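You operate a simulated robot arm through the tools that you are given. There is no shell and no other tool. Be economical: measure what you need, move in short steps, check, and stop when the job is done.

You are at the controls of a simulated robot arm. One attempt, no reset.

JOB
Change the shim under the bracket with the knob for the one that the label names.
Fine: Free the knob first and tighten it last; the old shim goes in the done tray.
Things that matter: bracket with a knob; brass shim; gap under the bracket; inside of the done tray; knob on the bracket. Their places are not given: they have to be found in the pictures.

The check looks at the end state, three seconds after you hand in, the way a careful person would. Anything else that was tipped, shoved, dropped, spilled or broken makes it a failure.

ROBOT AND FRAMES
A 6-joint arm with a two-finger parallel gripper, fixed in place. Base frame: the origin is at the foot of the arm, x ahead of it, y to its left, z up; the work surface is at about z = 800. Lengths are in mm, angles in degrees, forces in N, time in s.
With the tool pointing down near the work surface it reaches from about 180 to 840 mm from the base axis. Its first joint turns from -166.0 to 166.0 degrees. Payload 3.91 kg.
The tool frame sits at the grasp point between the pads (the TCP): z along the fingers, y along the line on which they close. The tips reach 30 mm beyond it. The gripper opens to 110 mm. The fingers are 20 mm wide and 10 mm thick; the gripper's body (48 by 112 mm) begins 55 mm behind the TCP.
Orientation is that of the tool frame in the base frame, as a unit quaternion [x, y, z, w]. With the fingers straight down and closing along the base's y, the tool's x points along the base's -x, its y along +y and its z along -z.

CONTROLS
- The arm moves only by the tool arm_command. Its argument "deltas" is a list of rows, each an object of numbers (a shift or turn left out is 0, a gripper value left out holds the last): "x", "y", "z": the shift along the tool's x, y, z in units of 200 mm (1.0 is 200 mm); "rx", "ry", "rz": the turn, a rotation vector about the tool's x, y, z in units of 180 degrees (1.0 is 180 degrees); "jaw": the gripper command, from -1 (fully open) to 1 (shut), values between in proportion. In form: [{"x": .., "y": .., "z": .., "rx": .., "ry": .., "rz": .., "jaw": ..}, ...]. A call has 1 to 10 rows; each row is the pose to reach, as a shift and turn from the pose commanded when the call began, along the tool's axes at that moment. A call with a number of a shift or a turn outside -1 to 1 is refused whole. Rows are played at 5 a second. More than 50 mm and 8.6 degrees between two rows, or a gripper value outside its range, and nothing of the call is played. A pose out of reach is approached as far as the arm can. The call stops where the force on the tool passes 90 N (or 10 N more than at its start, if that is more) or the arm is blocked; 0.2 s more then pass. Each finger travels about 108 mm/s and halts on what it meets, pressing with about 24 N; the grip force reading is that of the motor and also rises with nothing between the fingers. The clock runs only during rows and for 0.2 s after the last one: add rows that repeat a pose to give the fingers time. The reply holds the time, the measured pose of the TCP, the force on the tool along the base axes, the opening and the grip force, in the units named above and with some noise, with the torque about the TCP (base axes, N m) and any sound that the robot's microphone picked up, and new pictures: "views" is both (left out), scene, wrist or none.
- Cameras (640 x 400 px; columns grow to the right, rows downward): "scene" is fixed at [220.3, -651.2, 1377.6]; the picture's right is [0.80, -0.60, 0.00], its down [-0.53, -0.71, -0.46] and it looks along [0.28, 0.37, -0.89] (base axes); focal length 268 px, centre (320, 200). "wrist" rides on the gripper at [77, 7, -114] in the tool frame; the picture's right is [-0.09, 1.00, 0.00], its down [-0.80, -0.07, -0.59] and it looks along [-0.59, -0.05, 0.80] (tool axes); focal length 270 px, centre (320, 200).
- lift_body(by): slides the trunk up (or, below 0, down) by that many mm; the arm rides with it, the base frame stays. It gives what a move gives, with no picture.
- probe_pixels(camera, pixels): for up to 12 pixels [column, row] of the newest picture of that camera ("zoom" is the newest enlarged one), the place [x, y, z] in the base frame of the surface seen there, good to about 2 mm. It takes no simulated time.
- close_up(camera, box): a new picture of the part [left, top, right, bottom] of that camera's present view, enlarged. It takes no simulated time.
- hand_in(): hands the job in; it is judged then, once.

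Go step by step. Measure first, check grasps and placings, and put right what went wrong. The budget is 80 turns and 200 pictures, counting those below and the enlarged ones. Unless the task says otherwise, let go and move clear before handing in, and close with one line.

The tools are called after "Emit:" as a command line: name --argument value ..., lists and objects as JSON in quotes. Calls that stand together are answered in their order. arm_command: Moves the arm, as the interface text tells. Its arguments: {"type":"object","properties":{"deltas":{"type":"array"},"views":{"type":"string","enum":["both","scene","wrist","none"]}},"required":["deltas"]} The other tools are called the same way: lift_body (by) slides the trunk up or down; probe_pixels (camera, pixels) gives the place of the surface under pixels of a picture; close_up (camera, box) takes an enlarged picture of a part of a camera's view; hand_in () hands the job in.

At the start:

```text
clock: 0.0
tool_pos: [215.5, -381.7, 1091.9]
tcp_rot: [0.0, 1.0, 0.0, 0.0]
force: [-0.1, -0.5, 0.2]
ft_torque: [-0.01, -0.03, 0.0]
width: 110.2
gripper_force: 0.0
trunk travel left (down, up): [-400.0, 140.0]
```

scene: 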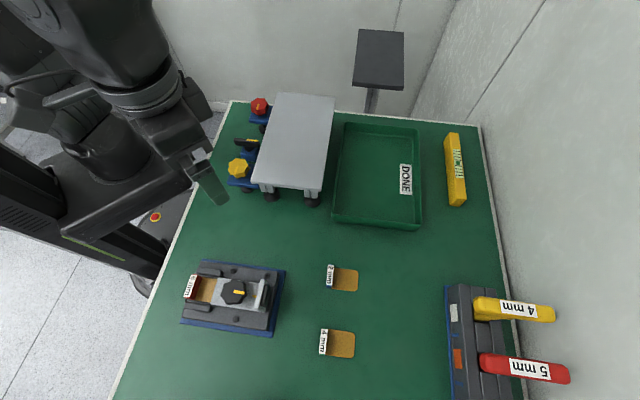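
wrist: 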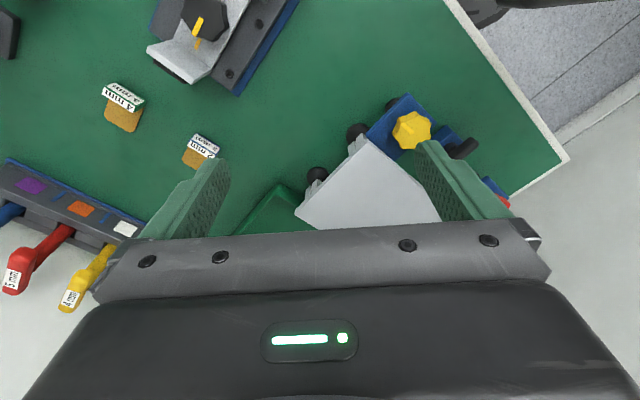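

The scene shows a bracket with a dark knob near (233,291), a labelled shim in it at (200,288), and spare shims at (343,280) and (340,344). I'll enlarge these to read the labels.

Emit:
close_up --camera "scene" --box '[170, 250, 300, 345]'

Emit:
close_up --camera "scene" --box '[300, 250, 380, 370]'

Emit:
close_up --camera "scene" --box '[220, 85, 350, 215]'

Emit:
close_up --camera "scene" --box '[430, 270, 580, 400]'

```text
4.21 times, centred on (235, 298) of scene
```

zoom: 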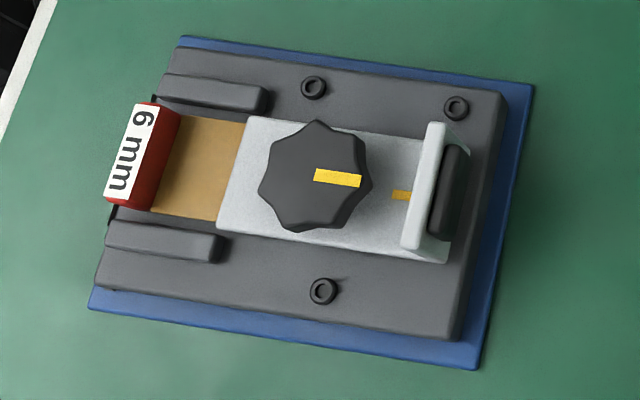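

```text
3.33 times, centred on (340, 310) of scene
```

zoom: 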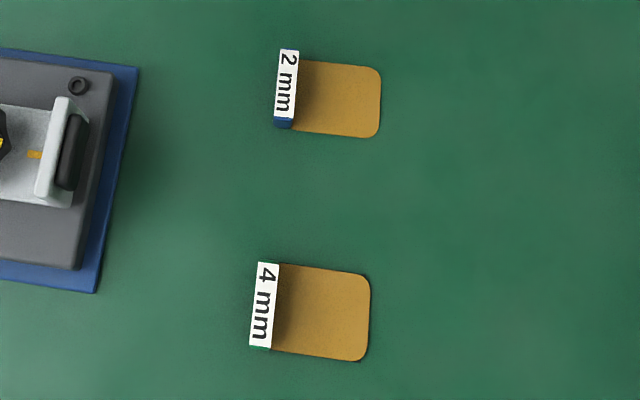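

```text
3.08 times, centred on (285, 150) of scene
```

zoom: 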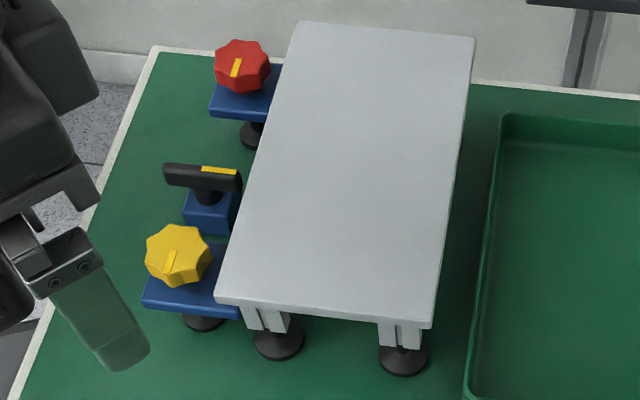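

```text
3.08 times, centred on (505, 335) of scene
```

zoom: 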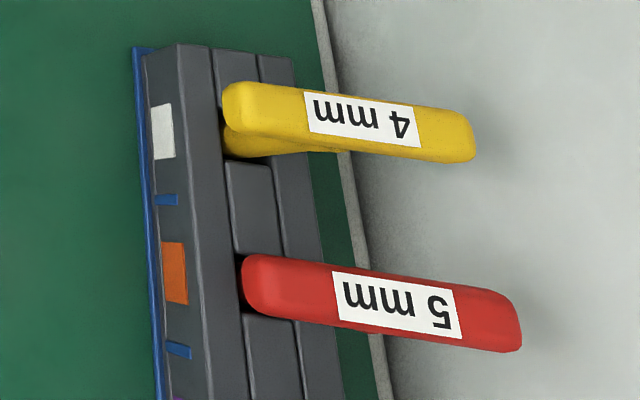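

The spares are 2 mm and 4 mm and the installed shim is 6 mm, so I still need the label that names the replacement. I'll look for it on the bracket from the wrist side, on the yellow object at (455,168) and on the sign at (380,60).

Emit:
close_up --camera "wrist" --box '[90, 0, 310, 170]'

Emit:
close_up --camera "scene" --box '[340, 20, 480, 220]'

Emit:
probe_pixels --camera "scene" --pixels '[[233, 290], [192, 287], [208, 290], [345, 280], [330, 275], [342, 345], [323, 341], [380, 180], [258, 300], [380, 60], [275, 305], [215, 310]]'

```text
2.35 times, centred on (200, 85) of wrist
```

zoom: 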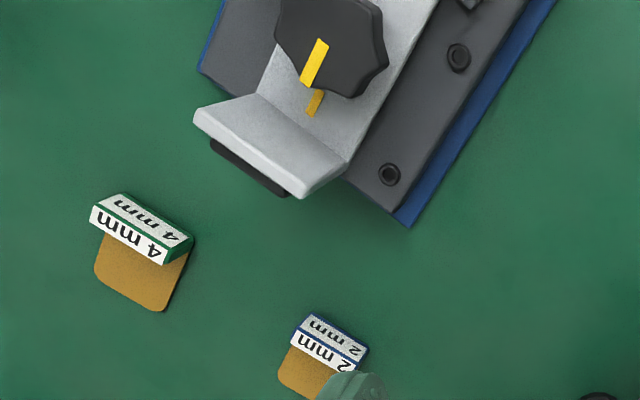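

```text
2.00 times, centred on (410, 120) of scene
```

zoom: 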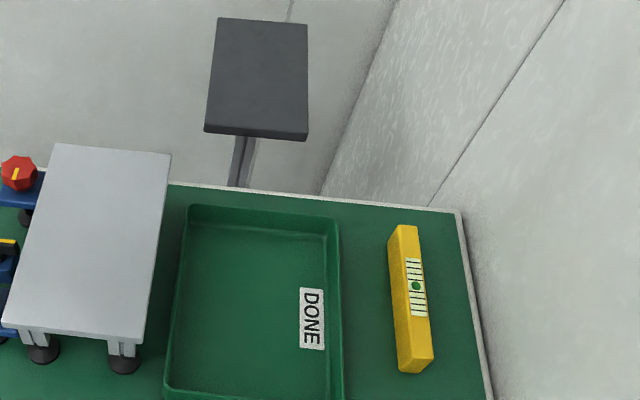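

```text
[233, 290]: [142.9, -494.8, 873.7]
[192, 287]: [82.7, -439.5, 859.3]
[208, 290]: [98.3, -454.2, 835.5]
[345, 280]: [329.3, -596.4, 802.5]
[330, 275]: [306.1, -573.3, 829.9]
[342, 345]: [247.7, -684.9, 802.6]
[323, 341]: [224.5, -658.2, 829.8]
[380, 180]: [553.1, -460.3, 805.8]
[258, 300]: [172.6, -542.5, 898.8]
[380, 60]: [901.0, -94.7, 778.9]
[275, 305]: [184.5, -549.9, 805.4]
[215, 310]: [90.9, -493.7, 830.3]
```

No label visible yet. A dark plaque sits on the outer face of the bracket's upright at about (262,298), so I'll zoom in on that.

Emit:
close_up --camera "scene" --box '[245, 272, 277, 312]'

Emit:
probe_pixels --camera "scene" --pixels '[[262, 298], [266, 285], [259, 305], [263, 280], [222, 278], [216, 303], [246, 292], [203, 278], [198, 302], [184, 299], [194, 276], [284, 271]]'

```text
10.00 times, centred on (261, 292) of scene
```

zoom: 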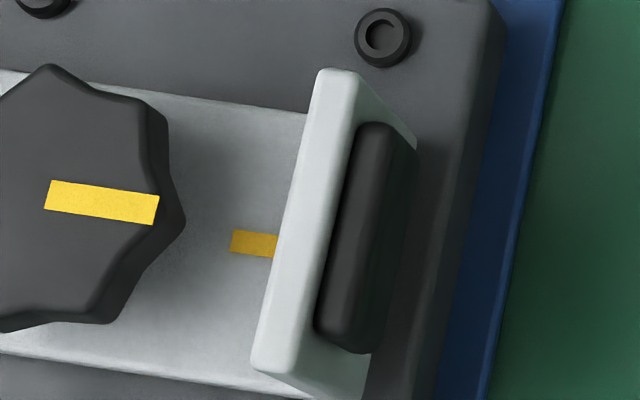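

```text
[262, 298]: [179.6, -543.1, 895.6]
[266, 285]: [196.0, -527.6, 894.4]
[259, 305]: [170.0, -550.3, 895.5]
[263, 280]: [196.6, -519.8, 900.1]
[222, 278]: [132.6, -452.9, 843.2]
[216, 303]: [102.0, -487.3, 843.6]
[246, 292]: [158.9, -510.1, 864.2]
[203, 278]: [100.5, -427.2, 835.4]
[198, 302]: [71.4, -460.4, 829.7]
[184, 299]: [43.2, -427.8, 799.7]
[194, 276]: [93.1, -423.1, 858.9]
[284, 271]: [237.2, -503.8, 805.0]
```

The outer face of the upright isn't visible from the scene camera. I'll swing the wrist camera around to look back at it, in two parts.

Emit:
arm_command --deltas '[{"x": -0.021, "y": -0.071, "z": 0.02, "rz": -0.047}, {"x": -0.042, "y": -0.142, "z": 0.04, "rz": -0.094}, {"x": -0.063, "y": -0.213, "z": 0.06, "rz": -0.141}, {"x": -0.084, "y": -0.284, "z": 0.08, "rz": -0.188}, {"x": -0.105, "y": -0.355, "z": 0.1, "rz": -0.235}, {"x": -0.126, "y": -0.426, "z": 0.12, "rz": -0.282}, {"x": -0.147, "y": -0.497, "z": 0.14, "rz": -0.329}, {"x": -0.168, "y": -0.568, "z": 0.16, "rz": -0.376}, {"x": -0.189, "y": -0.639, "z": 0.18, "rz": -0.423}, {"x": -0.21, "y": -0.71, "z": 0.2, "rz": -0.47}]' --views "wrist"

```text
clock: 2.2
tool_pos: [255.8, -524.6, 1050.6]
tcp_rot: [-0.674, 0.739, 0.0, 0.0]
force: [0.2, 0.3, -0.1]
ft_torque: [-0.01, 0.0, 0.02]
width: 110.0
gripper_force: 0.2
trunk travel left (down, up): [-400.0, 140.0]
```

wrist: 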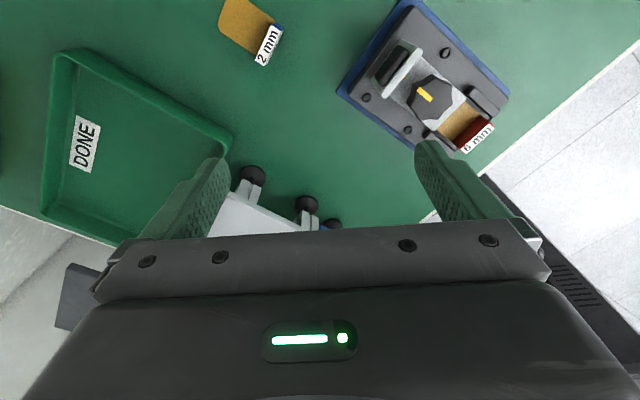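

The wrist picture shows the outer face of the upright at about (392,62). I'll zoom in there.

Emit:
close_up --camera "wrist" --box '[350, 20, 510, 160]'

Emit:
close_up --camera "wrist" --box '[370, 35, 430, 95]'

```text
2.86 times, centred on (430, 90) of wrist
```

zoom: 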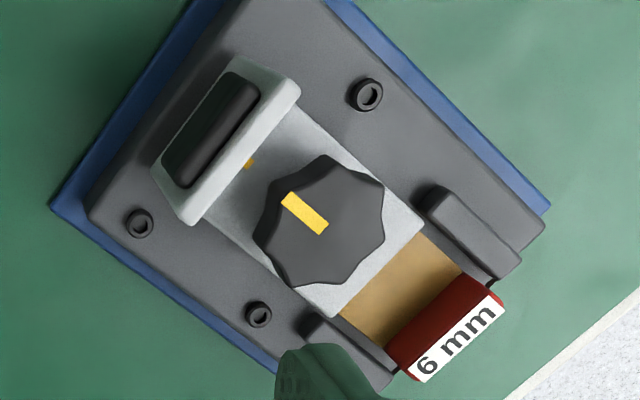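

```text
6.67 times, centred on (400, 65) of wrist
```

zoom: 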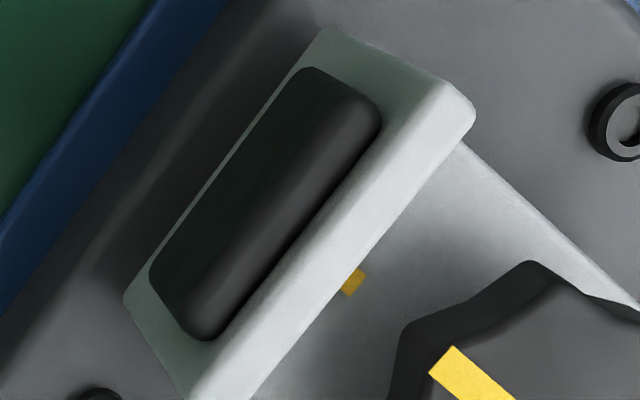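

The outer face only has a rubber pad, with no label. Next I'll check which way the dark slab on the post faces, and look around the scene for the label.

Emit:
probe_pixels --camera "scene" --pixels '[[362, 35], [400, 36], [358, 80], [400, 82], [380, 88], [372, 100], [455, 168], [300, 120]]'

Emit:
close_up --camera "scene" --box '[0, 0, 640, 400]'

Emit:
close_up --camera "wrist" --box '[0, 200, 120, 340]'

```text
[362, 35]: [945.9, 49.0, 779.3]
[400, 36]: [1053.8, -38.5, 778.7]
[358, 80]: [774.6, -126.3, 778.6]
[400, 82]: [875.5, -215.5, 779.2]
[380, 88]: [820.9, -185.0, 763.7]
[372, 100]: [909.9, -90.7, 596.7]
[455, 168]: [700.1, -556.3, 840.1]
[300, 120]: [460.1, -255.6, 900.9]
```

```text
1.00 times, centred on (320, 200) of scene (not enlarged: the box is as wide or as high as the picture)
```

zoom: 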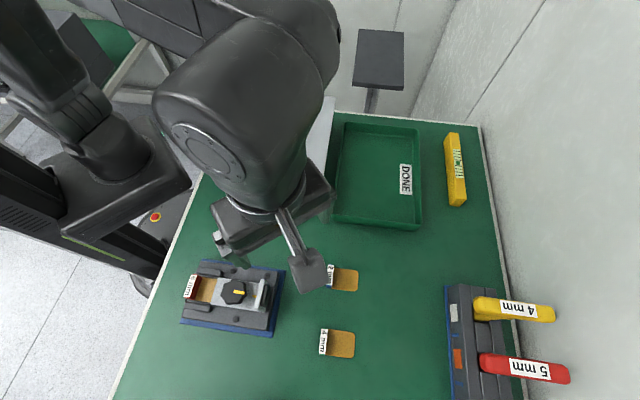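

```text
2.86 times, centred on (60, 270) of wrist
```

zoom: 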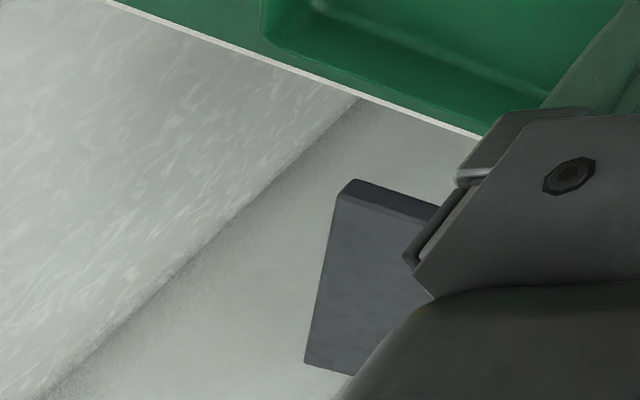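

The slab is just a side stand. The remaining candidates are the fixture's sides facing the robot, so I'll swing the wrist camera round to the shim end at low height.

Emit:
arm_command --deltas '[{"x": -0.03, "y": 0.077, "z": 0.01, "rz": 0.032}, {"x": -0.06, "y": 0.153, "z": 0.02, "rz": 0.064}, {"x": -0.09, "y": 0.23, "z": 0.03, "rz": 0.096}, {"x": -0.12, "y": 0.306, "z": 0.04, "rz": 0.128}, {"x": -0.15, "y": 0.383, "z": 0.05, "rz": 0.16}, {"x": -0.18, "y": 0.46, "z": 0.06, "rz": 0.2}, {"x": -0.21, "y": 0.536, "z": 0.07, "rz": 0.24}, {"x": -0.24, "y": 0.613, "z": 0.08, "rz": 0.28}, {"x": -0.27, "y": 0.69, "z": 0.09, "rz": 0.32}, {"x": -0.296, "y": 0.766, "z": 0.1, "rz": 0.36}]' --views "wrist"

```text
clock: 4.4
tool_pos: [111.1, -450.4, 1030.9]
tcp_rot: [-0.171, 0.985, 0.0, 0.0]
force: [-0.4, 0.3, -0.3]
ft_torque: [-0.02, 0.02, -0.03]
width: 110.0
gripper_force: 0.1
trunk travel left (down, up): [-400.0, 140.0]
```

wrist: 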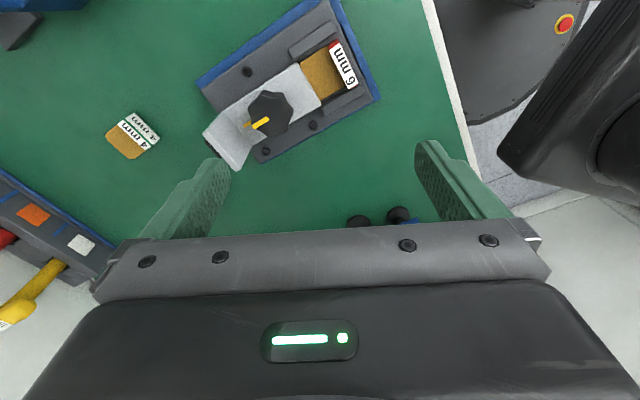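

Nothing here yet, so I'll carry on to the shim-end viewpoint.

Emit:
arm_command --deltas '[{"x": 0.058, "y": 0.059, "z": 0.065, "rz": 0.028}, {"x": 0.116, "y": 0.118, "z": 0.13, "rz": 0.056}, {"x": 0.174, "y": 0.177, "z": 0.195, "rz": 0.084}, {"x": 0.232, "y": 0.236, "z": 0.26, "rz": 0.112}, {"x": 0.29, "y": 0.295, "z": 0.325, "rz": 0.14}, {"x": 0.348, "y": 0.354, "z": 0.39, "rz": 0.168}, {"x": 0.406, "y": 0.413, "z": 0.455, "rz": 0.196}, {"x": 0.464, "y": 0.472, "z": 0.52, "rz": 0.224}, {"x": 0.522, "y": 0.531, "z": 0.585, "rz": 0.252}, {"x": 0.58, "y": 0.59, "z": 0.65, "rz": 0.28}]' --views "both"

```text
clock: 6.6
tool_pos: [-39.9, -379.1, 900.1]
tcp_rot: [0.264, 0.964, 0.0, 0.0]
force: [-0.3, 0.4, 0.2]
ft_torque: [0.0, 0.0, 0.0]
width: 110.0
gripper_force: 0.1
trunk travel left (down, up): [-400.0, 140.0]
```

scene: 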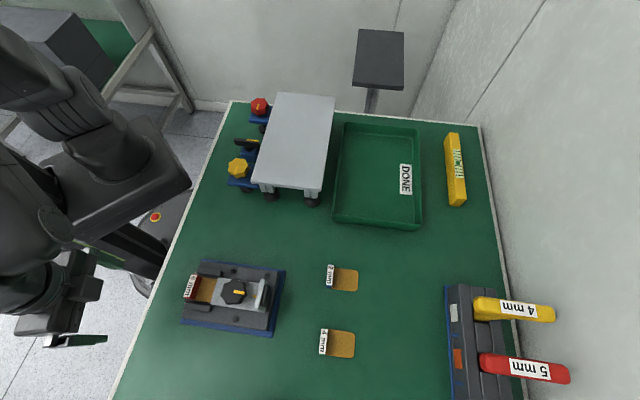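
wrist: 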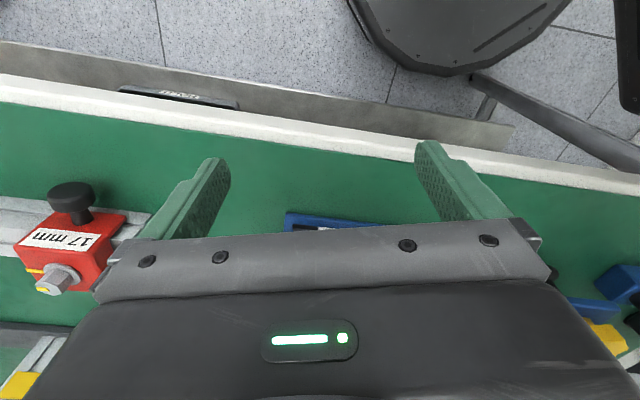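

This view shows new things: a plaque on the table's front edge at (180,97), a red "17 mm" stop at (65,240), and something blue and white at (330,222). I'll zoom in on each.

Emit:
close_up --camera "wrist" --box '[110, 75, 250, 120]'

Emit:
close_up --camera "wrist" --box '[0, 170, 140, 400]'

Emit:
close_up --camera "wrist" --box '[270, 195, 390, 245]'

Emit:
probe_pixels --camera "wrist" --pixels '[[180, 97], [60, 240], [320, 219], [350, 222], [120, 92], [240, 104], [20, 220]]'

```text
4.57 times, centred on (180, 98) of wrist
```

zoom: 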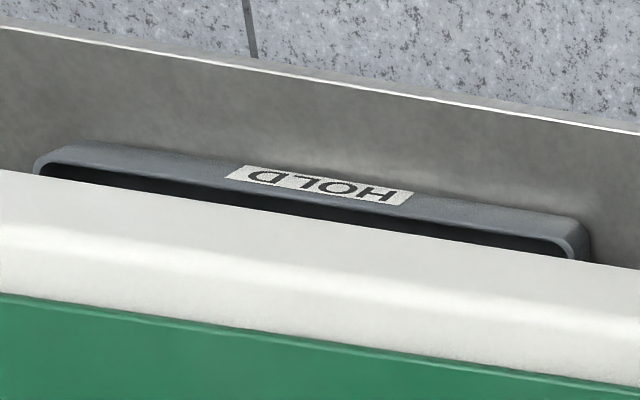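

```text
1.74 times, centred on (70, 285) of wrist
```

zoom: 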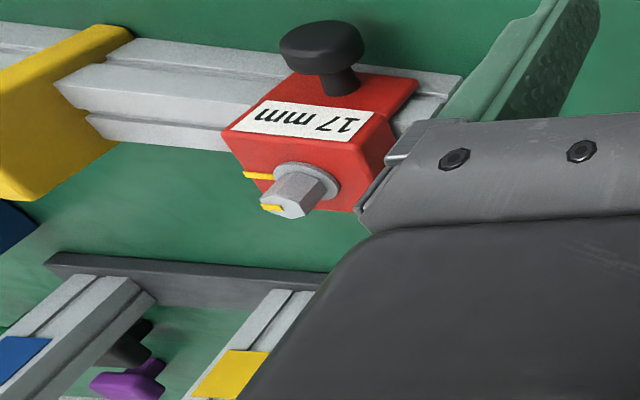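

```text
5.33 times, centred on (330, 220) of wrist
```

zoom: 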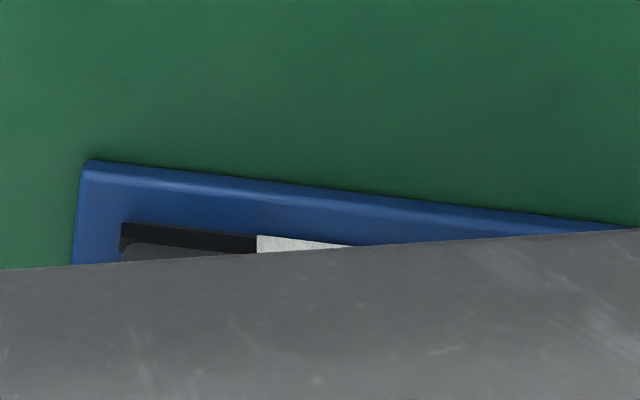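

```text
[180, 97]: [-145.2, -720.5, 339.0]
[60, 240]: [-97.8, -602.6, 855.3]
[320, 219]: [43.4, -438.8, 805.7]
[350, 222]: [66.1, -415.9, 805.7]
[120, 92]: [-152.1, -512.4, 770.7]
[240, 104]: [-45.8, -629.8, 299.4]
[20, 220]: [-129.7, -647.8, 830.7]
```

A white label sits on the fixture's shim-side end face near (350,222), mostly hidden by the gripper. I'll go up and forward and turn square to it.

Emit:
arm_command --deltas '[{"z": -0.2, "rz": 0.02}, {"x": -0.05, "y": 0.02, "z": -0.35, "rz": 0.04}, {"x": -0.15, "y": 0.05, "z": -0.45, "rz": 0.065}, {"x": -0.25, "y": 0.08, "z": -0.5, "rz": 0.08}, {"x": -0.29, "y": 0.09, "z": -0.5, "rz": 0.094}]' --views "wrist"

```text
clock: 7.8
tool_pos: [19.1, -392.2, 1002.6]
tcp_rot: [0.404, 0.915, -0.001, 0.0]
force: [0.1, -0.7, 0.0]
ft_torque: [0.03, 0.01, 0.01]
width: 110.0
gripper_force: 0.1
trunk travel left (down, up): [-400.0, 140.0]
```

wrist: 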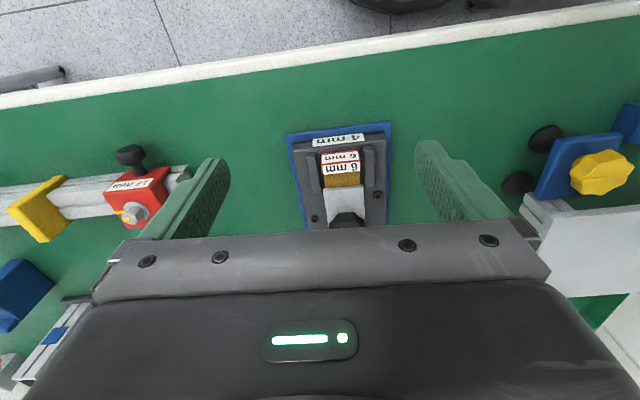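

Emit:
close_up --camera "wrist" --box '[280, 115, 400, 230]'

Emit:
probe_pixels --camera "wrist" --pixels '[[338, 140], [322, 156], [359, 153], [322, 174], [359, 171], [326, 184], [360, 182], [345, 205], [312, 170], [376, 165], [322, 164], [359, 162]]'

```text
3.48 times, centred on (340, 172) of wrist
```

zoom: 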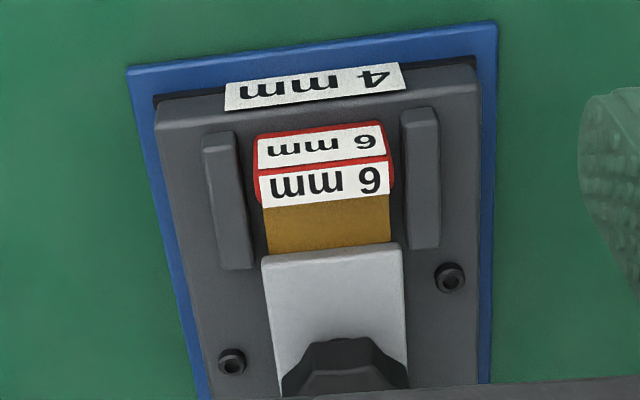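

```text
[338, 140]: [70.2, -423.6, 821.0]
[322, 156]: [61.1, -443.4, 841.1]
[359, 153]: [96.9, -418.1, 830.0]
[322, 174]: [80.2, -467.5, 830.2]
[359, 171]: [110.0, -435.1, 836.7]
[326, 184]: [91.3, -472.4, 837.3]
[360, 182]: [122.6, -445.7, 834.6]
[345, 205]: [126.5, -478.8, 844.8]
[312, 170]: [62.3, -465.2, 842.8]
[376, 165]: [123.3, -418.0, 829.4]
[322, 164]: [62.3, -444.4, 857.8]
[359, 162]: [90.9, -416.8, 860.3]
```

The fixture's end-face label reads **4 mm**, so the 4 mm shim goes in and the 6 mm shim goes to the done tray. The pointer on the knob is lined up with the index mark, so that should be tight. I'll measure the knob and the 4 mm shim precisely.

Emit:
probe_pixels --camera "scene" --pixels '[[222, 294], [245, 293], [234, 281], [231, 303], [234, 292], [240, 283], [224, 301], [240, 305], [252, 295], [226, 285]]'

Emit:
close_up --camera "scene" --box '[310, 320, 365, 365]'

Emit:
probe_pixels --camera "scene" --pixels '[[321, 330], [329, 331], [319, 353], [327, 354], [332, 333], [354, 333], [354, 356], [330, 355], [324, 342]]'

```text
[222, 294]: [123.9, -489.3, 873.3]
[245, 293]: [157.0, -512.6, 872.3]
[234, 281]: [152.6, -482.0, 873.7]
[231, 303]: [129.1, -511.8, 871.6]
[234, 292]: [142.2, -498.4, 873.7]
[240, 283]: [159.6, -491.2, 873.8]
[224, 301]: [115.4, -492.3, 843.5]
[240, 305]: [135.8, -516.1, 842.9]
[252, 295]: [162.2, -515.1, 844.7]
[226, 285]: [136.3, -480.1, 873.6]
```

```text
8.89 times, centred on (338, 342) of scene
```

zoom: 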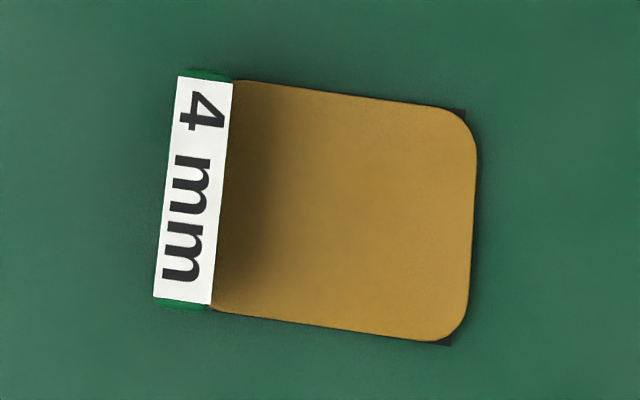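

```text
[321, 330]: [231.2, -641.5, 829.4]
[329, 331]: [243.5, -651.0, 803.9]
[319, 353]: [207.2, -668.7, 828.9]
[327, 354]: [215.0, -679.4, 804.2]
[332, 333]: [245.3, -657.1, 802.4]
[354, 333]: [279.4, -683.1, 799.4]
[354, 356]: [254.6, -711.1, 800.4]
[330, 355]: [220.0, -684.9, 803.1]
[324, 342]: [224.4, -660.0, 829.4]
```

The knob centre is at about (141,-498), radius about 22, with its top at 874. The bracket top is at about 844. I'll move above the knob with the fingers closing across the bracket axis, open, then check.

Emit:
arm_command --deltas '[{"x": -0.2, "y": 0.023}, {"x": -0.4, "y": 0.047}, {"x": -0.6, "y": 0.07}, {"x": -0.803, "y": 0.094}, {"x": -0.803, "y": 0.094, "z": 0.18}, {"x": -0.803, "y": 0.094, "z": 0.36}]' --views "both"

```text
clock: 9.2
tool_pos: [142.6, -498.5, 928.5]
tcp_rot: [0.403, 0.915, 0.0, 0.0]
force: [-0.2, -0.6, -0.3]
ft_torque: [-0.06, -0.01, 0.0]
width: 109.8
gripper_force: 0.1
trunk travel left (down, up): [-400.0, 140.0]
```

scene: 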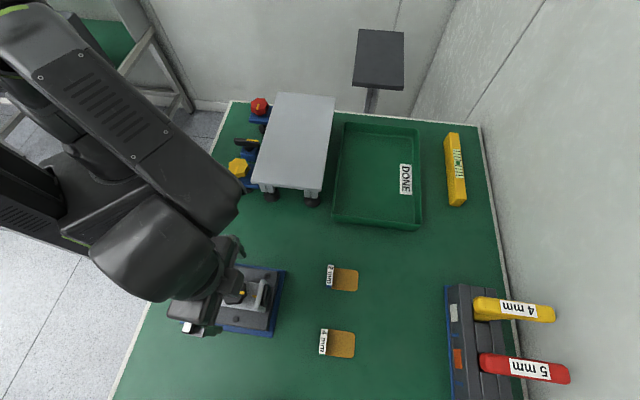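
wrist: 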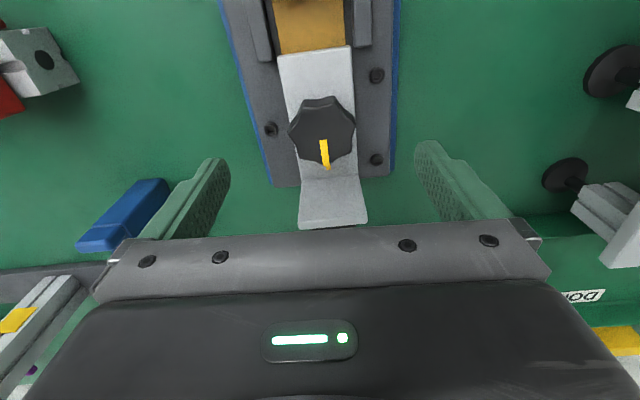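

The fingers straddle the knob, with the pointer at (324,155) in line with the bracket. I'll descend to TCP z≈882 and close on it.

Emit:
arm_command --deltas '[{"z": 0.1}, {"z": 0.2}, {"x": 0.0, "z": 0.232}, {"z": 0.232, "jaw": 0.0}, {"z": 0.232, "jaw": 1}, {"z": 0.232, "jaw": 1}, {"z": 0.232, "jaw": 1}]' --views "both"

```text
clock: 10.8
tool_pos: [143.2, -497.6, 883.5]
tcp_rot: [0.403, 0.915, 0.0, -0.001]
force: [7.5, 7.8, -2.4]
ft_torque: [0.08, -0.41, 0.06]
width: 41.6
gripper_force: 45.1
trunk travel left (down, up): [-400.0, 140.0]
```

scene: 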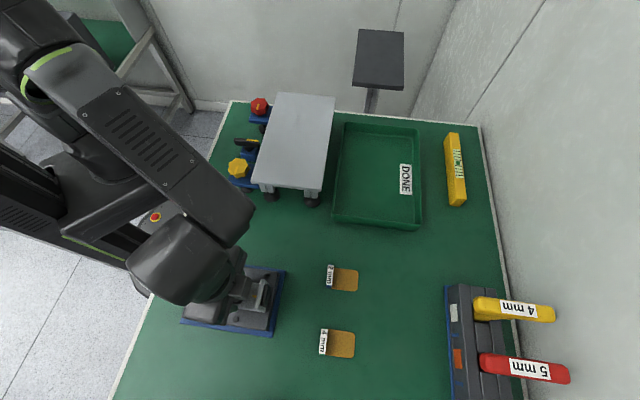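
wrist: 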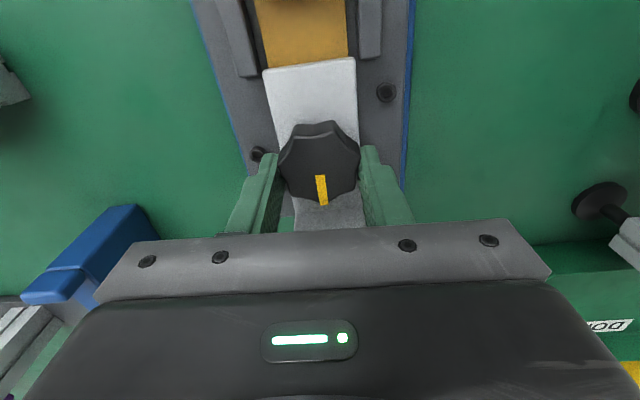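

The knob is gripped at 41.6 mm with about 11 N of side force. I'll shift about 1 mm to centre, then turn counter-clockwise 40° to free it and check torque and sound.

Emit:
arm_command --deltas '[{"y": 0.005}, {"y": 0.005, "rz": -0.04}, {"y": 0.005, "rz": -0.08}, {"y": 0.005, "rz": -0.12}, {"y": 0.005, "rz": -0.16}, {"y": 0.005, "rz": -0.2}, {"y": 0.005, "rz": -0.222}]' --views "wrist"

```text
clock: 12.4
tool_pos: [145.6, -494.6, 883.2]
tcp_rot: [0.065, 0.998, -0.001, 0.001]
force: [17.3, 18.7, 13.5]
ft_torque: [0.5, -0.74, -0.06]
width: 41.6
gripper_force: 45.0
trunk travel left (down, up): [-400.0, 140.0]
```

wrist: 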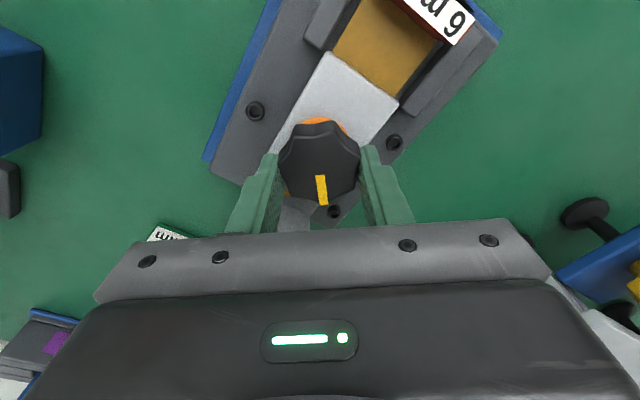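

The knob turns with the gripper, and an orange ring is now showing under it at (318,122). The side forces grew as it turned, so I'll ease the command toward the push and slightly up to find the centre.

Emit:
arm_command --deltas '[{"x": -0.0065, "y": 0.0085, "z": -0.0075}, {"x": -0.0065, "y": 0.0085, "z": -0.0075}]' --views "none"

Emit:
close_up --camera "wrist" --box '[240, 80, 400, 240]'

```text
clock: 13.0
tool_pos: [144.7, -496.0, 883.8]
tcp_rot: [0.067, 0.998, 0.0, -0.001]
force: [11.4, 12.6, -2.0]
ft_torque: [-0.13, -0.44, -0.08]
width: 41.8
gripper_force: 44.7
trunk travel left (down, up): [-400.0, 140.0]
```

```text
2.50 times, centred on (320, 160) of wrist
```

zoom: 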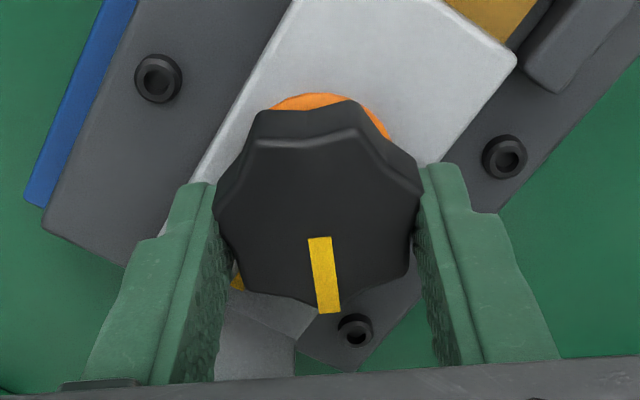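

Forces dropped, so the direction is right. I'll turn another 50° with a little more centring.

Emit:
arm_command --deltas '[{"x": -0.006, "y": 0.008, "z": -0.003}, {"x": -0.006, "y": 0.008, "z": -0.003, "rz": -0.045}, {"x": -0.006, "y": 0.008, "z": -0.005, "rz": -0.09}, {"x": -0.006, "y": 0.008, "z": -0.005, "rz": -0.135}, {"x": -0.006, "y": 0.008, "z": -0.007, "rz": -0.18}, {"x": -0.006, "y": 0.008, "z": -0.007, "rz": -0.225}, {"x": -0.006, "y": 0.008, "z": -0.01, "rz": -0.27}, {"x": -0.006, "y": 0.008, "z": -0.01, "rz": -0.28}]' --views "wrist"

Emit:
close_up --camera "wrist" --box '[240, 80, 400, 240]'

```text
clock: 14.8
tool_pos: [143.7, -491.7, 886.2]
tcp_rot: [-0.366, 0.931, 0.001, 0.001]
force: [-17.7, 28.3, 3.5]
ft_torque: [0.39, 0.61, -0.14]
width: 41.5
gripper_force: 44.8
trunk travel left (down, up): [-400.0, 140.0]
```

wrist: 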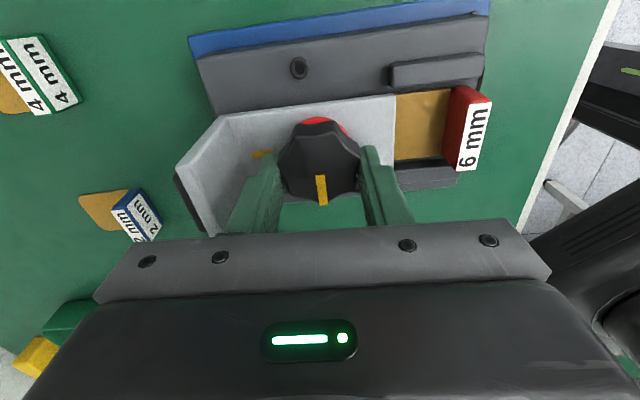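

```text
2.50 times, centred on (320, 160) of wrist
```

zoom: 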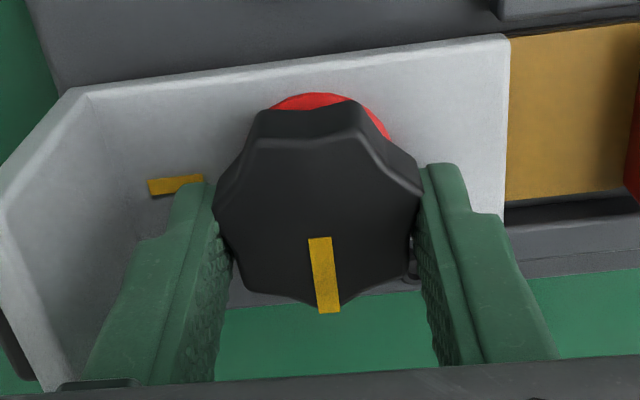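

The ring is now red after about 90°, so the knob looks free. I'll open only slightly because the upright is close to one finger, then lift straight up.

Emit:
arm_command --deltas '[{"jaw": 0.1}, {"jaw": 0.02}, {"z": -0.05, "jaw": 0.02}, {"z": -0.2}, {"z": -0.4}]' --views "both"

Emit:
close_up --camera "wrist" --box '[160, 0, 500, 220]'

```text
clock: 16.0
tool_pos: [146.6, -492.7, 966.4]
tcp_rot: [-0.365, 0.931, 0.001, 0.0]
force: [0.0, -0.6, 0.4]
ft_torque: [0.0, 0.03, -0.02]
width: 53.9
gripper_force: 0.0
trunk travel left (down, up): [-400.0, 140.0]
```

scene: 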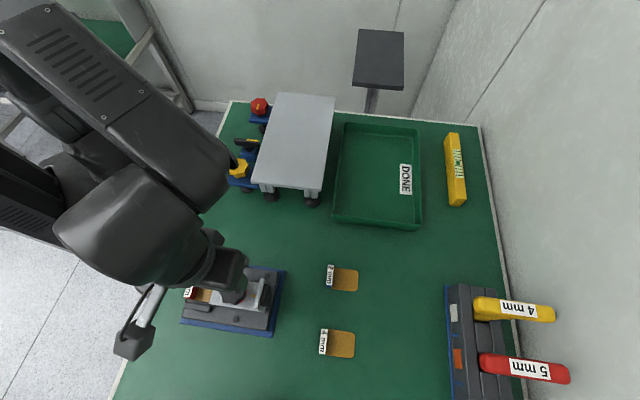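
wrist: 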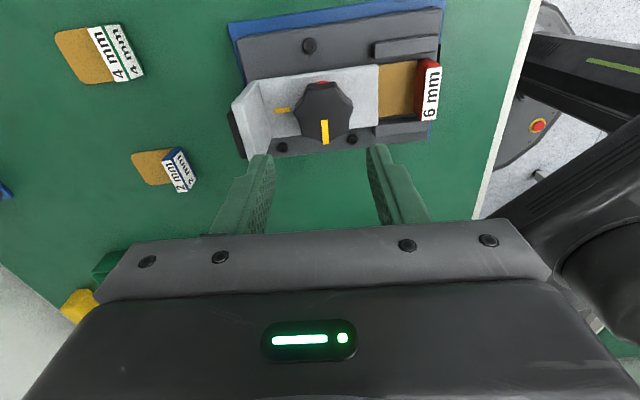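

```text
1.82 times, centred on (330, 110) of wrist
```

zoom: 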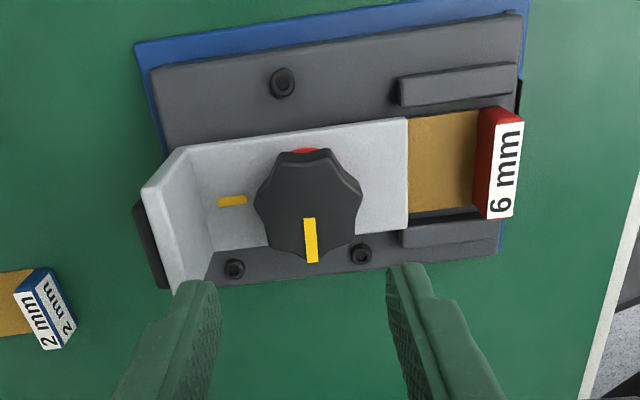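

The knob is turned 90° and released. The tool's closing line is now along the shim axis, which suits the tabs. I'll measure the 6 mm tab in the latest zoom.

Emit:
probe_pixels --camera "zoom" --pixels '[[503, 125], [520, 125], [490, 213], [511, 213], [505, 170], [487, 160], [440, 160], [412, 150], [380, 140], [310, 180], [455, 90], [450, 235]]'

```text
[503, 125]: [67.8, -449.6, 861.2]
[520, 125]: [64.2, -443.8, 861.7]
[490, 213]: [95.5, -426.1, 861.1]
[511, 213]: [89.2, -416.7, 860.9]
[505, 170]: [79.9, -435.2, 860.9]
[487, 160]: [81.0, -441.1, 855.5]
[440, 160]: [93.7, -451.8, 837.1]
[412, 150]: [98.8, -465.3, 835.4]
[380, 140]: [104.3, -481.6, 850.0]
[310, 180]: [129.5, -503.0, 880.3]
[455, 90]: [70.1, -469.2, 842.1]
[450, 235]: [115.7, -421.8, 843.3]
```

The bracket has risen about 6 mm with the knob freed. The 6 mm tab is centred at about (79,-434) with its top at 861. I'll go above it and open to about 34 mm.

Emit:
arm_command --deltas '[{"x": 0.016, "y": 0.148, "jaw": 0.38}, {"x": 0.032, "y": 0.296}, {"x": 0.048, "y": 0.445}, {"x": 0.048, "y": 0.445, "z": 0.15}, {"x": 0.048, "y": 0.445, "z": 0.28}]' --views "wrist"

Emit:
close_up --camera "wrist" --box '[220, 80, 440, 230]'

```text
clock: 17.2
tool_pos: [78.5, -435.9, 908.6]
tcp_rot: [-0.365, 0.931, -0.001, 0.001]
force: [0.6, 0.5, -0.3]
ft_torque: [0.03, 0.0, 0.02]
width: 34.4
gripper_force: 0.0
trunk travel left (down, up): [-400.0, 140.0]
```

wrist: 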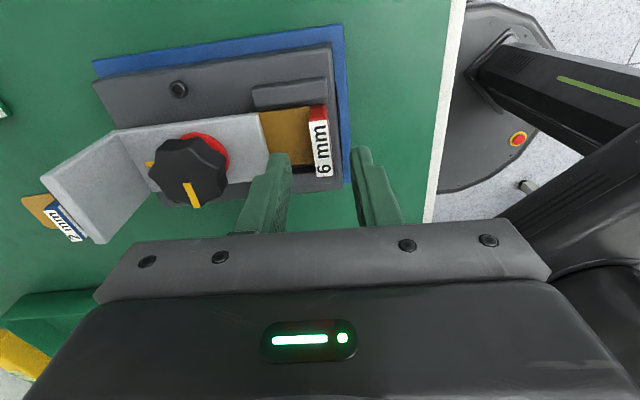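

```text
2.67 times, centred on (330, 155) of wrist
```

zoom: 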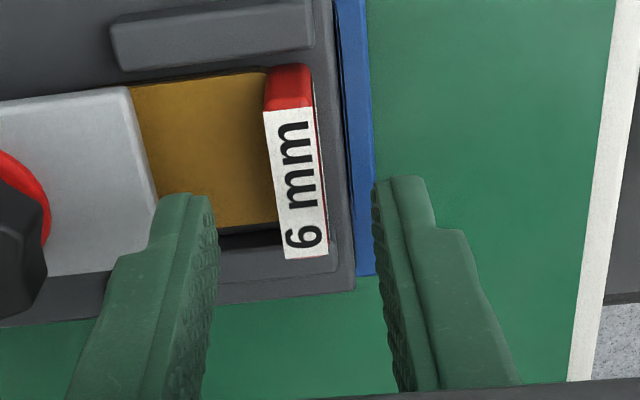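

The tab lies centred between the fingers. I'll descend to TCP z≈871 and close.

Emit:
arm_command --deltas '[{"z": 0.1}, {"z": 0.188}, {"z": 0.188, "jaw": 0.7}, {"z": 0.188, "jaw": 1}, {"z": 0.188, "jaw": 1}]' --views "wrist"

Emit:
close_up --camera "wrist" --box '[220, 80, 440, 230]'

```text
clock: 18.4
tool_pos: [78.4, -435.4, 870.1]
tcp_rot: [-0.365, 0.931, 0.0, 0.0]
force: [0.2, 0.6, -0.1]
ft_torque: [-0.02, 0.01, 0.02]
width: 11.3
gripper_force: 23.8
trunk travel left (down, up): [-400.0, 140.0]
```

wrist: 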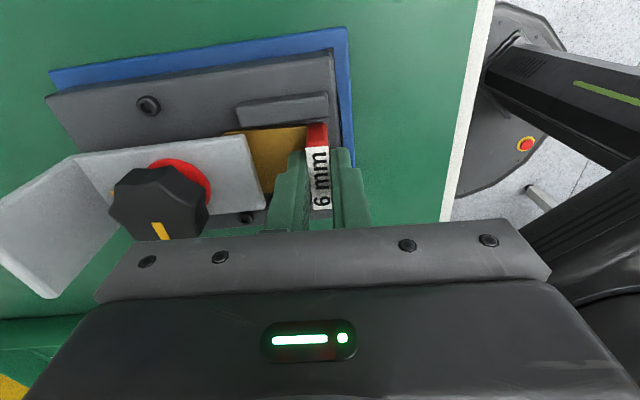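

```text
2.67 times, centred on (330, 155) of wrist
```

zoom: 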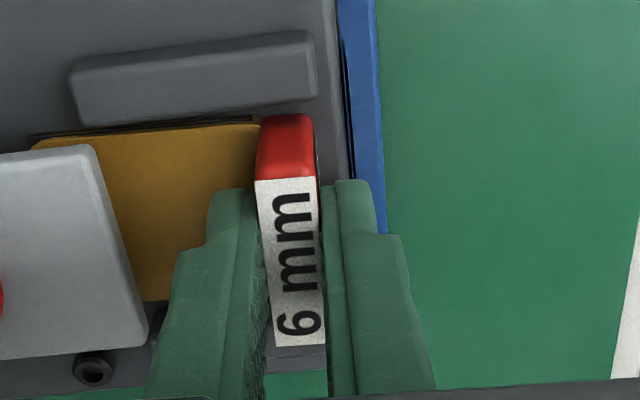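

Grip is firm at 11.3 mm on the 6 mm tab. I'll pull straight out along the axis by 80 mm in steps.

Emit:
arm_command --deltas '[{"y": 0.03, "z": -0.003}, {"y": 0.08, "z": -0.005}, {"y": 0.15, "z": -0.005}, {"y": 0.22, "z": -0.005}, {"y": 0.3, "z": -0.005}, {"y": 0.4, "z": -0.005}]' --views "both"

```text
clock: 19.8
tool_pos: [23.7, -377.3, 873.1]
tcp_rot: [-0.365, 0.931, 0.001, 0.001]
force: [0.4, 0.2, -1.1]
ft_torque: [0.04, 0.03, -0.03]
width: 11.3
gripper_force: 23.9
trunk travel left (down, up): [-400.0, 140.0]
```

scene: 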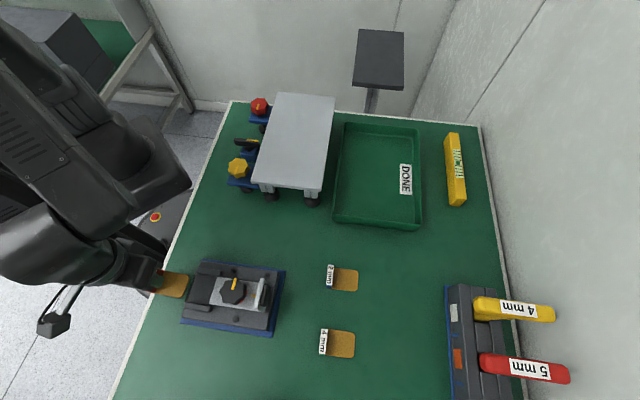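
wrist: 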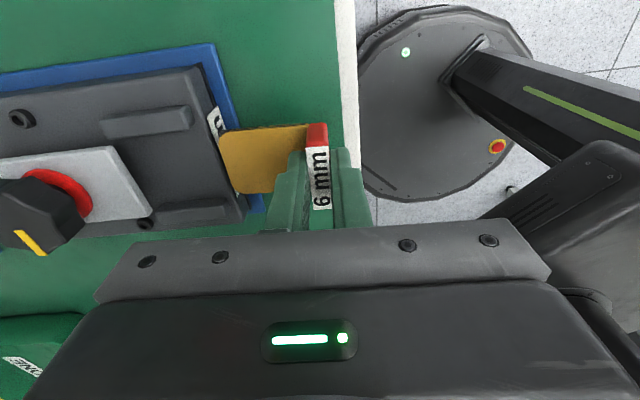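

The shim is out cleanly. I'll lift to about z=1010 and measure the tray interior.

Emit:
arm_command --deltas '[{"z": -0.2}, {"z": -0.4}, {"z": -0.55}, {"z": -0.7}]' --views "scene"

Emit:
probe_pixels --camera "scene" --pixels '[[352, 135], [408, 138], [345, 205], [410, 212], [378, 180], [370, 220], [340, 165], [420, 180], [380, 126], [405, 180], [332, 212], [346, 124]]'

```text
clock: 20.8
tool_pos: [24.1, -377.3, 1015.8]
tcp_rot: [-0.365, 0.931, 0.0, 0.0]
force: [-0.3, 0.4, -0.4]
ft_torque: [0.05, 0.01, 0.0]
width: 11.3
gripper_force: 24.2
trunk travel left (down, up): [-400.0, 140.0]
```

scene: 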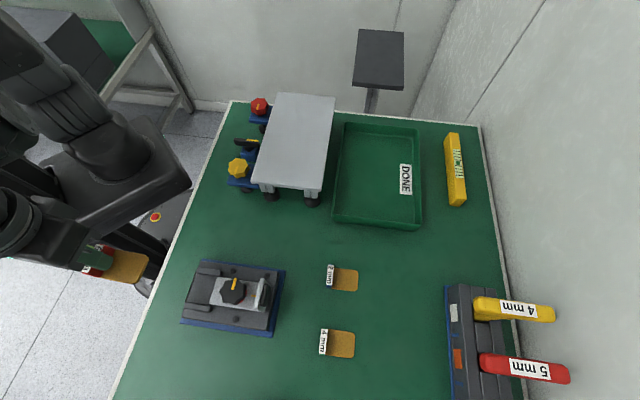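

```text
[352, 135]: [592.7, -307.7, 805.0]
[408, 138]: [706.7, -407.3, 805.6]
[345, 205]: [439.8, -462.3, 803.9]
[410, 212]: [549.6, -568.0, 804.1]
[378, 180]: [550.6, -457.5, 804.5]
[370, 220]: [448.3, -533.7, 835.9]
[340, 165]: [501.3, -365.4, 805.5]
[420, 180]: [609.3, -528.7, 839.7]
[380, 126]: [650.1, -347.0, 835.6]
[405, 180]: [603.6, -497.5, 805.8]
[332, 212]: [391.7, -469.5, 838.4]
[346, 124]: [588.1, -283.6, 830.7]
```

The tray floor is at 804.5, walls at 838, and centre at about (570,-440). I'll carry the shim there at height in two legs.

Emit:
arm_command --deltas '[{"x": -0.0865, "y": -0.0983}, {"x": -0.173, "y": -0.1966}, {"x": -0.2595, "y": -0.2949}, {"x": -0.346, "y": -0.3932}, {"x": -0.4325, "y": -0.4915}, {"x": -0.519, "y": -0.5898}, {"x": -0.6055, "y": -0.6881}, {"x": -0.692, "y": -0.7864}, {"x": -0.7785, "y": -0.8847}, {"x": -0.865, "y": -0.983}]' --views "none"

Emit:
arm_command --deltas '[{"x": -0.0865, "y": -0.0983}, {"x": -0.173, "y": -0.1966}, {"x": -0.2595, "y": -0.2949}, {"x": -0.346, "y": -0.3932}, {"x": -0.4325, "y": -0.4915}, {"x": -0.519, "y": -0.5898}, {"x": -0.6055, "y": -0.6881}, {"x": -0.692, "y": -0.7864}, {"x": -0.7785, "y": -0.8847}, {"x": -0.865, "y": -0.983}]' --views "both"

```text
clock: 23.0
tool_pos: [285.8, -402.6, 1015.2]
tcp_rot: [-0.365, 0.931, 0.001, -0.001]
force: [-0.4, -0.7, -1.1]
ft_torque: [-0.01, 0.02, -0.01]
width: 11.1
gripper_force: 23.8
trunk travel left (down, up): [-400.0, 140.0]
```

```text
clock: 25.2
tool_pos: [544.0, -429.3, 1011.3]
tcp_rot: [-0.365, 0.931, 0.0, 0.0]
force: [0.1, -0.1, -1.3]
ft_torque: [-0.02, 0.01, 0.0]
width: 11.2
gripper_force: 24.3
trunk travel left (down, up): [-400.0, 140.0]
```

scene: 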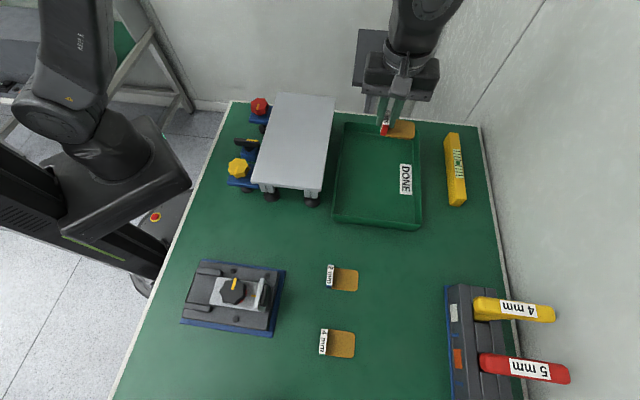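
wrist: 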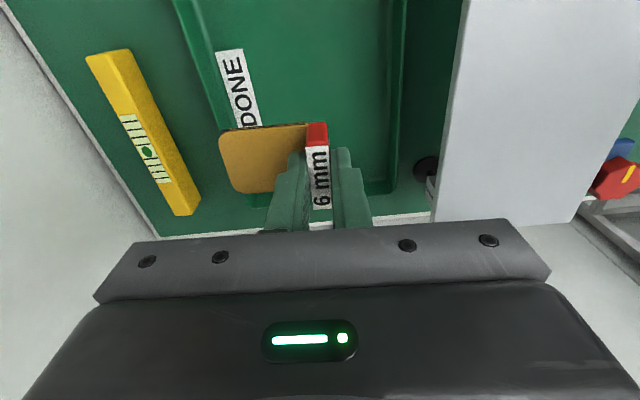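

The shim is over the tray. I'll descend to about z=850, then check contact.

Emit:
arm_command --deltas '[{"z": 0.2}, {"z": 0.4}, {"z": 0.55}, {"z": 0.68}, {"z": 0.77}, {"z": 0.8}, {"z": 0.818}]' --views "both"

```text
clock: 26.8
tool_pos: [544.7, -429.6, 850.2]
tcp_rot: [-0.365, 0.931, 0.0, 0.0]
force: [-0.1, 0.0, -1.2]
ft_torque: [0.05, -0.01, 0.03]
width: 11.3
gripper_force: 23.9
trunk travel left (down, up): [-400.0, 140.0]
```

scene: 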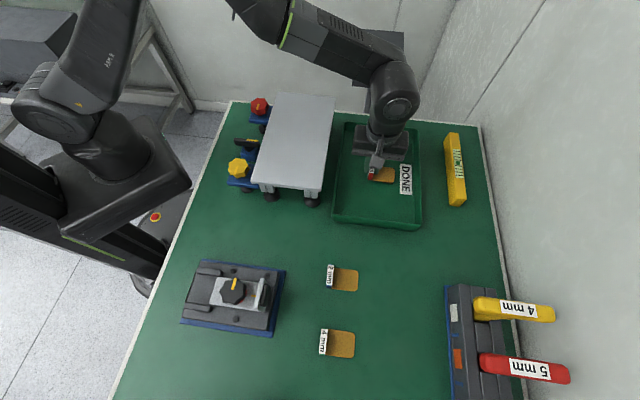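
wrist: 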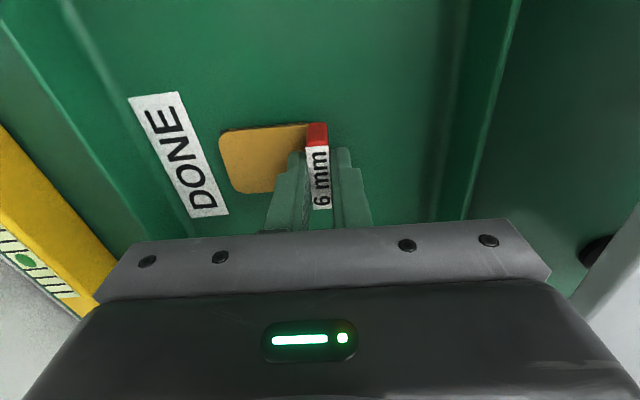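

No contact yet. I'll lower by 1.5 mm steps until force appears.

Emit:
arm_command --deltas '[{"z": 0.0075}, {"z": 0.015}, {"z": 0.0225}]' --views "none"

```text
clock: 27.6
tool_pos: [545.5, -429.5, 844.8]
tcp_rot: [-0.365, 0.931, 0.0, 0.0]
force: [-0.3, -0.5, 1.8]
ft_torque: [-0.02, 0.0, 0.03]
width: 11.4
gripper_force: 23.9
trunk travel left (down, up): [-400.0, 140.0]
```

Light contact has begun (Fz went from -1.2 to +1.8), so I'll open moderately and lift away.

Emit:
arm_command --deltas '[{"jaw": 0.6}, {"jaw": 0.4}, {"jaw": 0.4}, {"z": -0.1}, {"z": -0.3}, {"z": -0.5}, {"z": -0.7}]' --views "both"

```text
clock: 29.2
tool_pos: [546.2, -431.9, 986.2]
tcp_rot: [-0.364, 0.931, 0.0, 0.0]
force: [-0.9, 0.5, -0.3]
ft_torque: [-0.03, 0.02, 0.0]
width: 32.9
gripper_force: 0.0
trunk travel left (down, up): [-400.0, 140.0]
```

scene: 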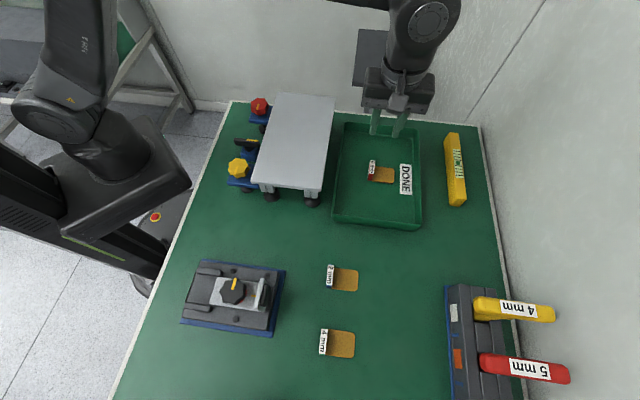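
wrist: 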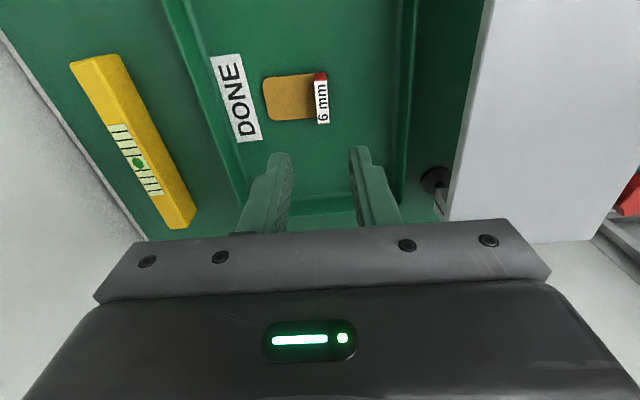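

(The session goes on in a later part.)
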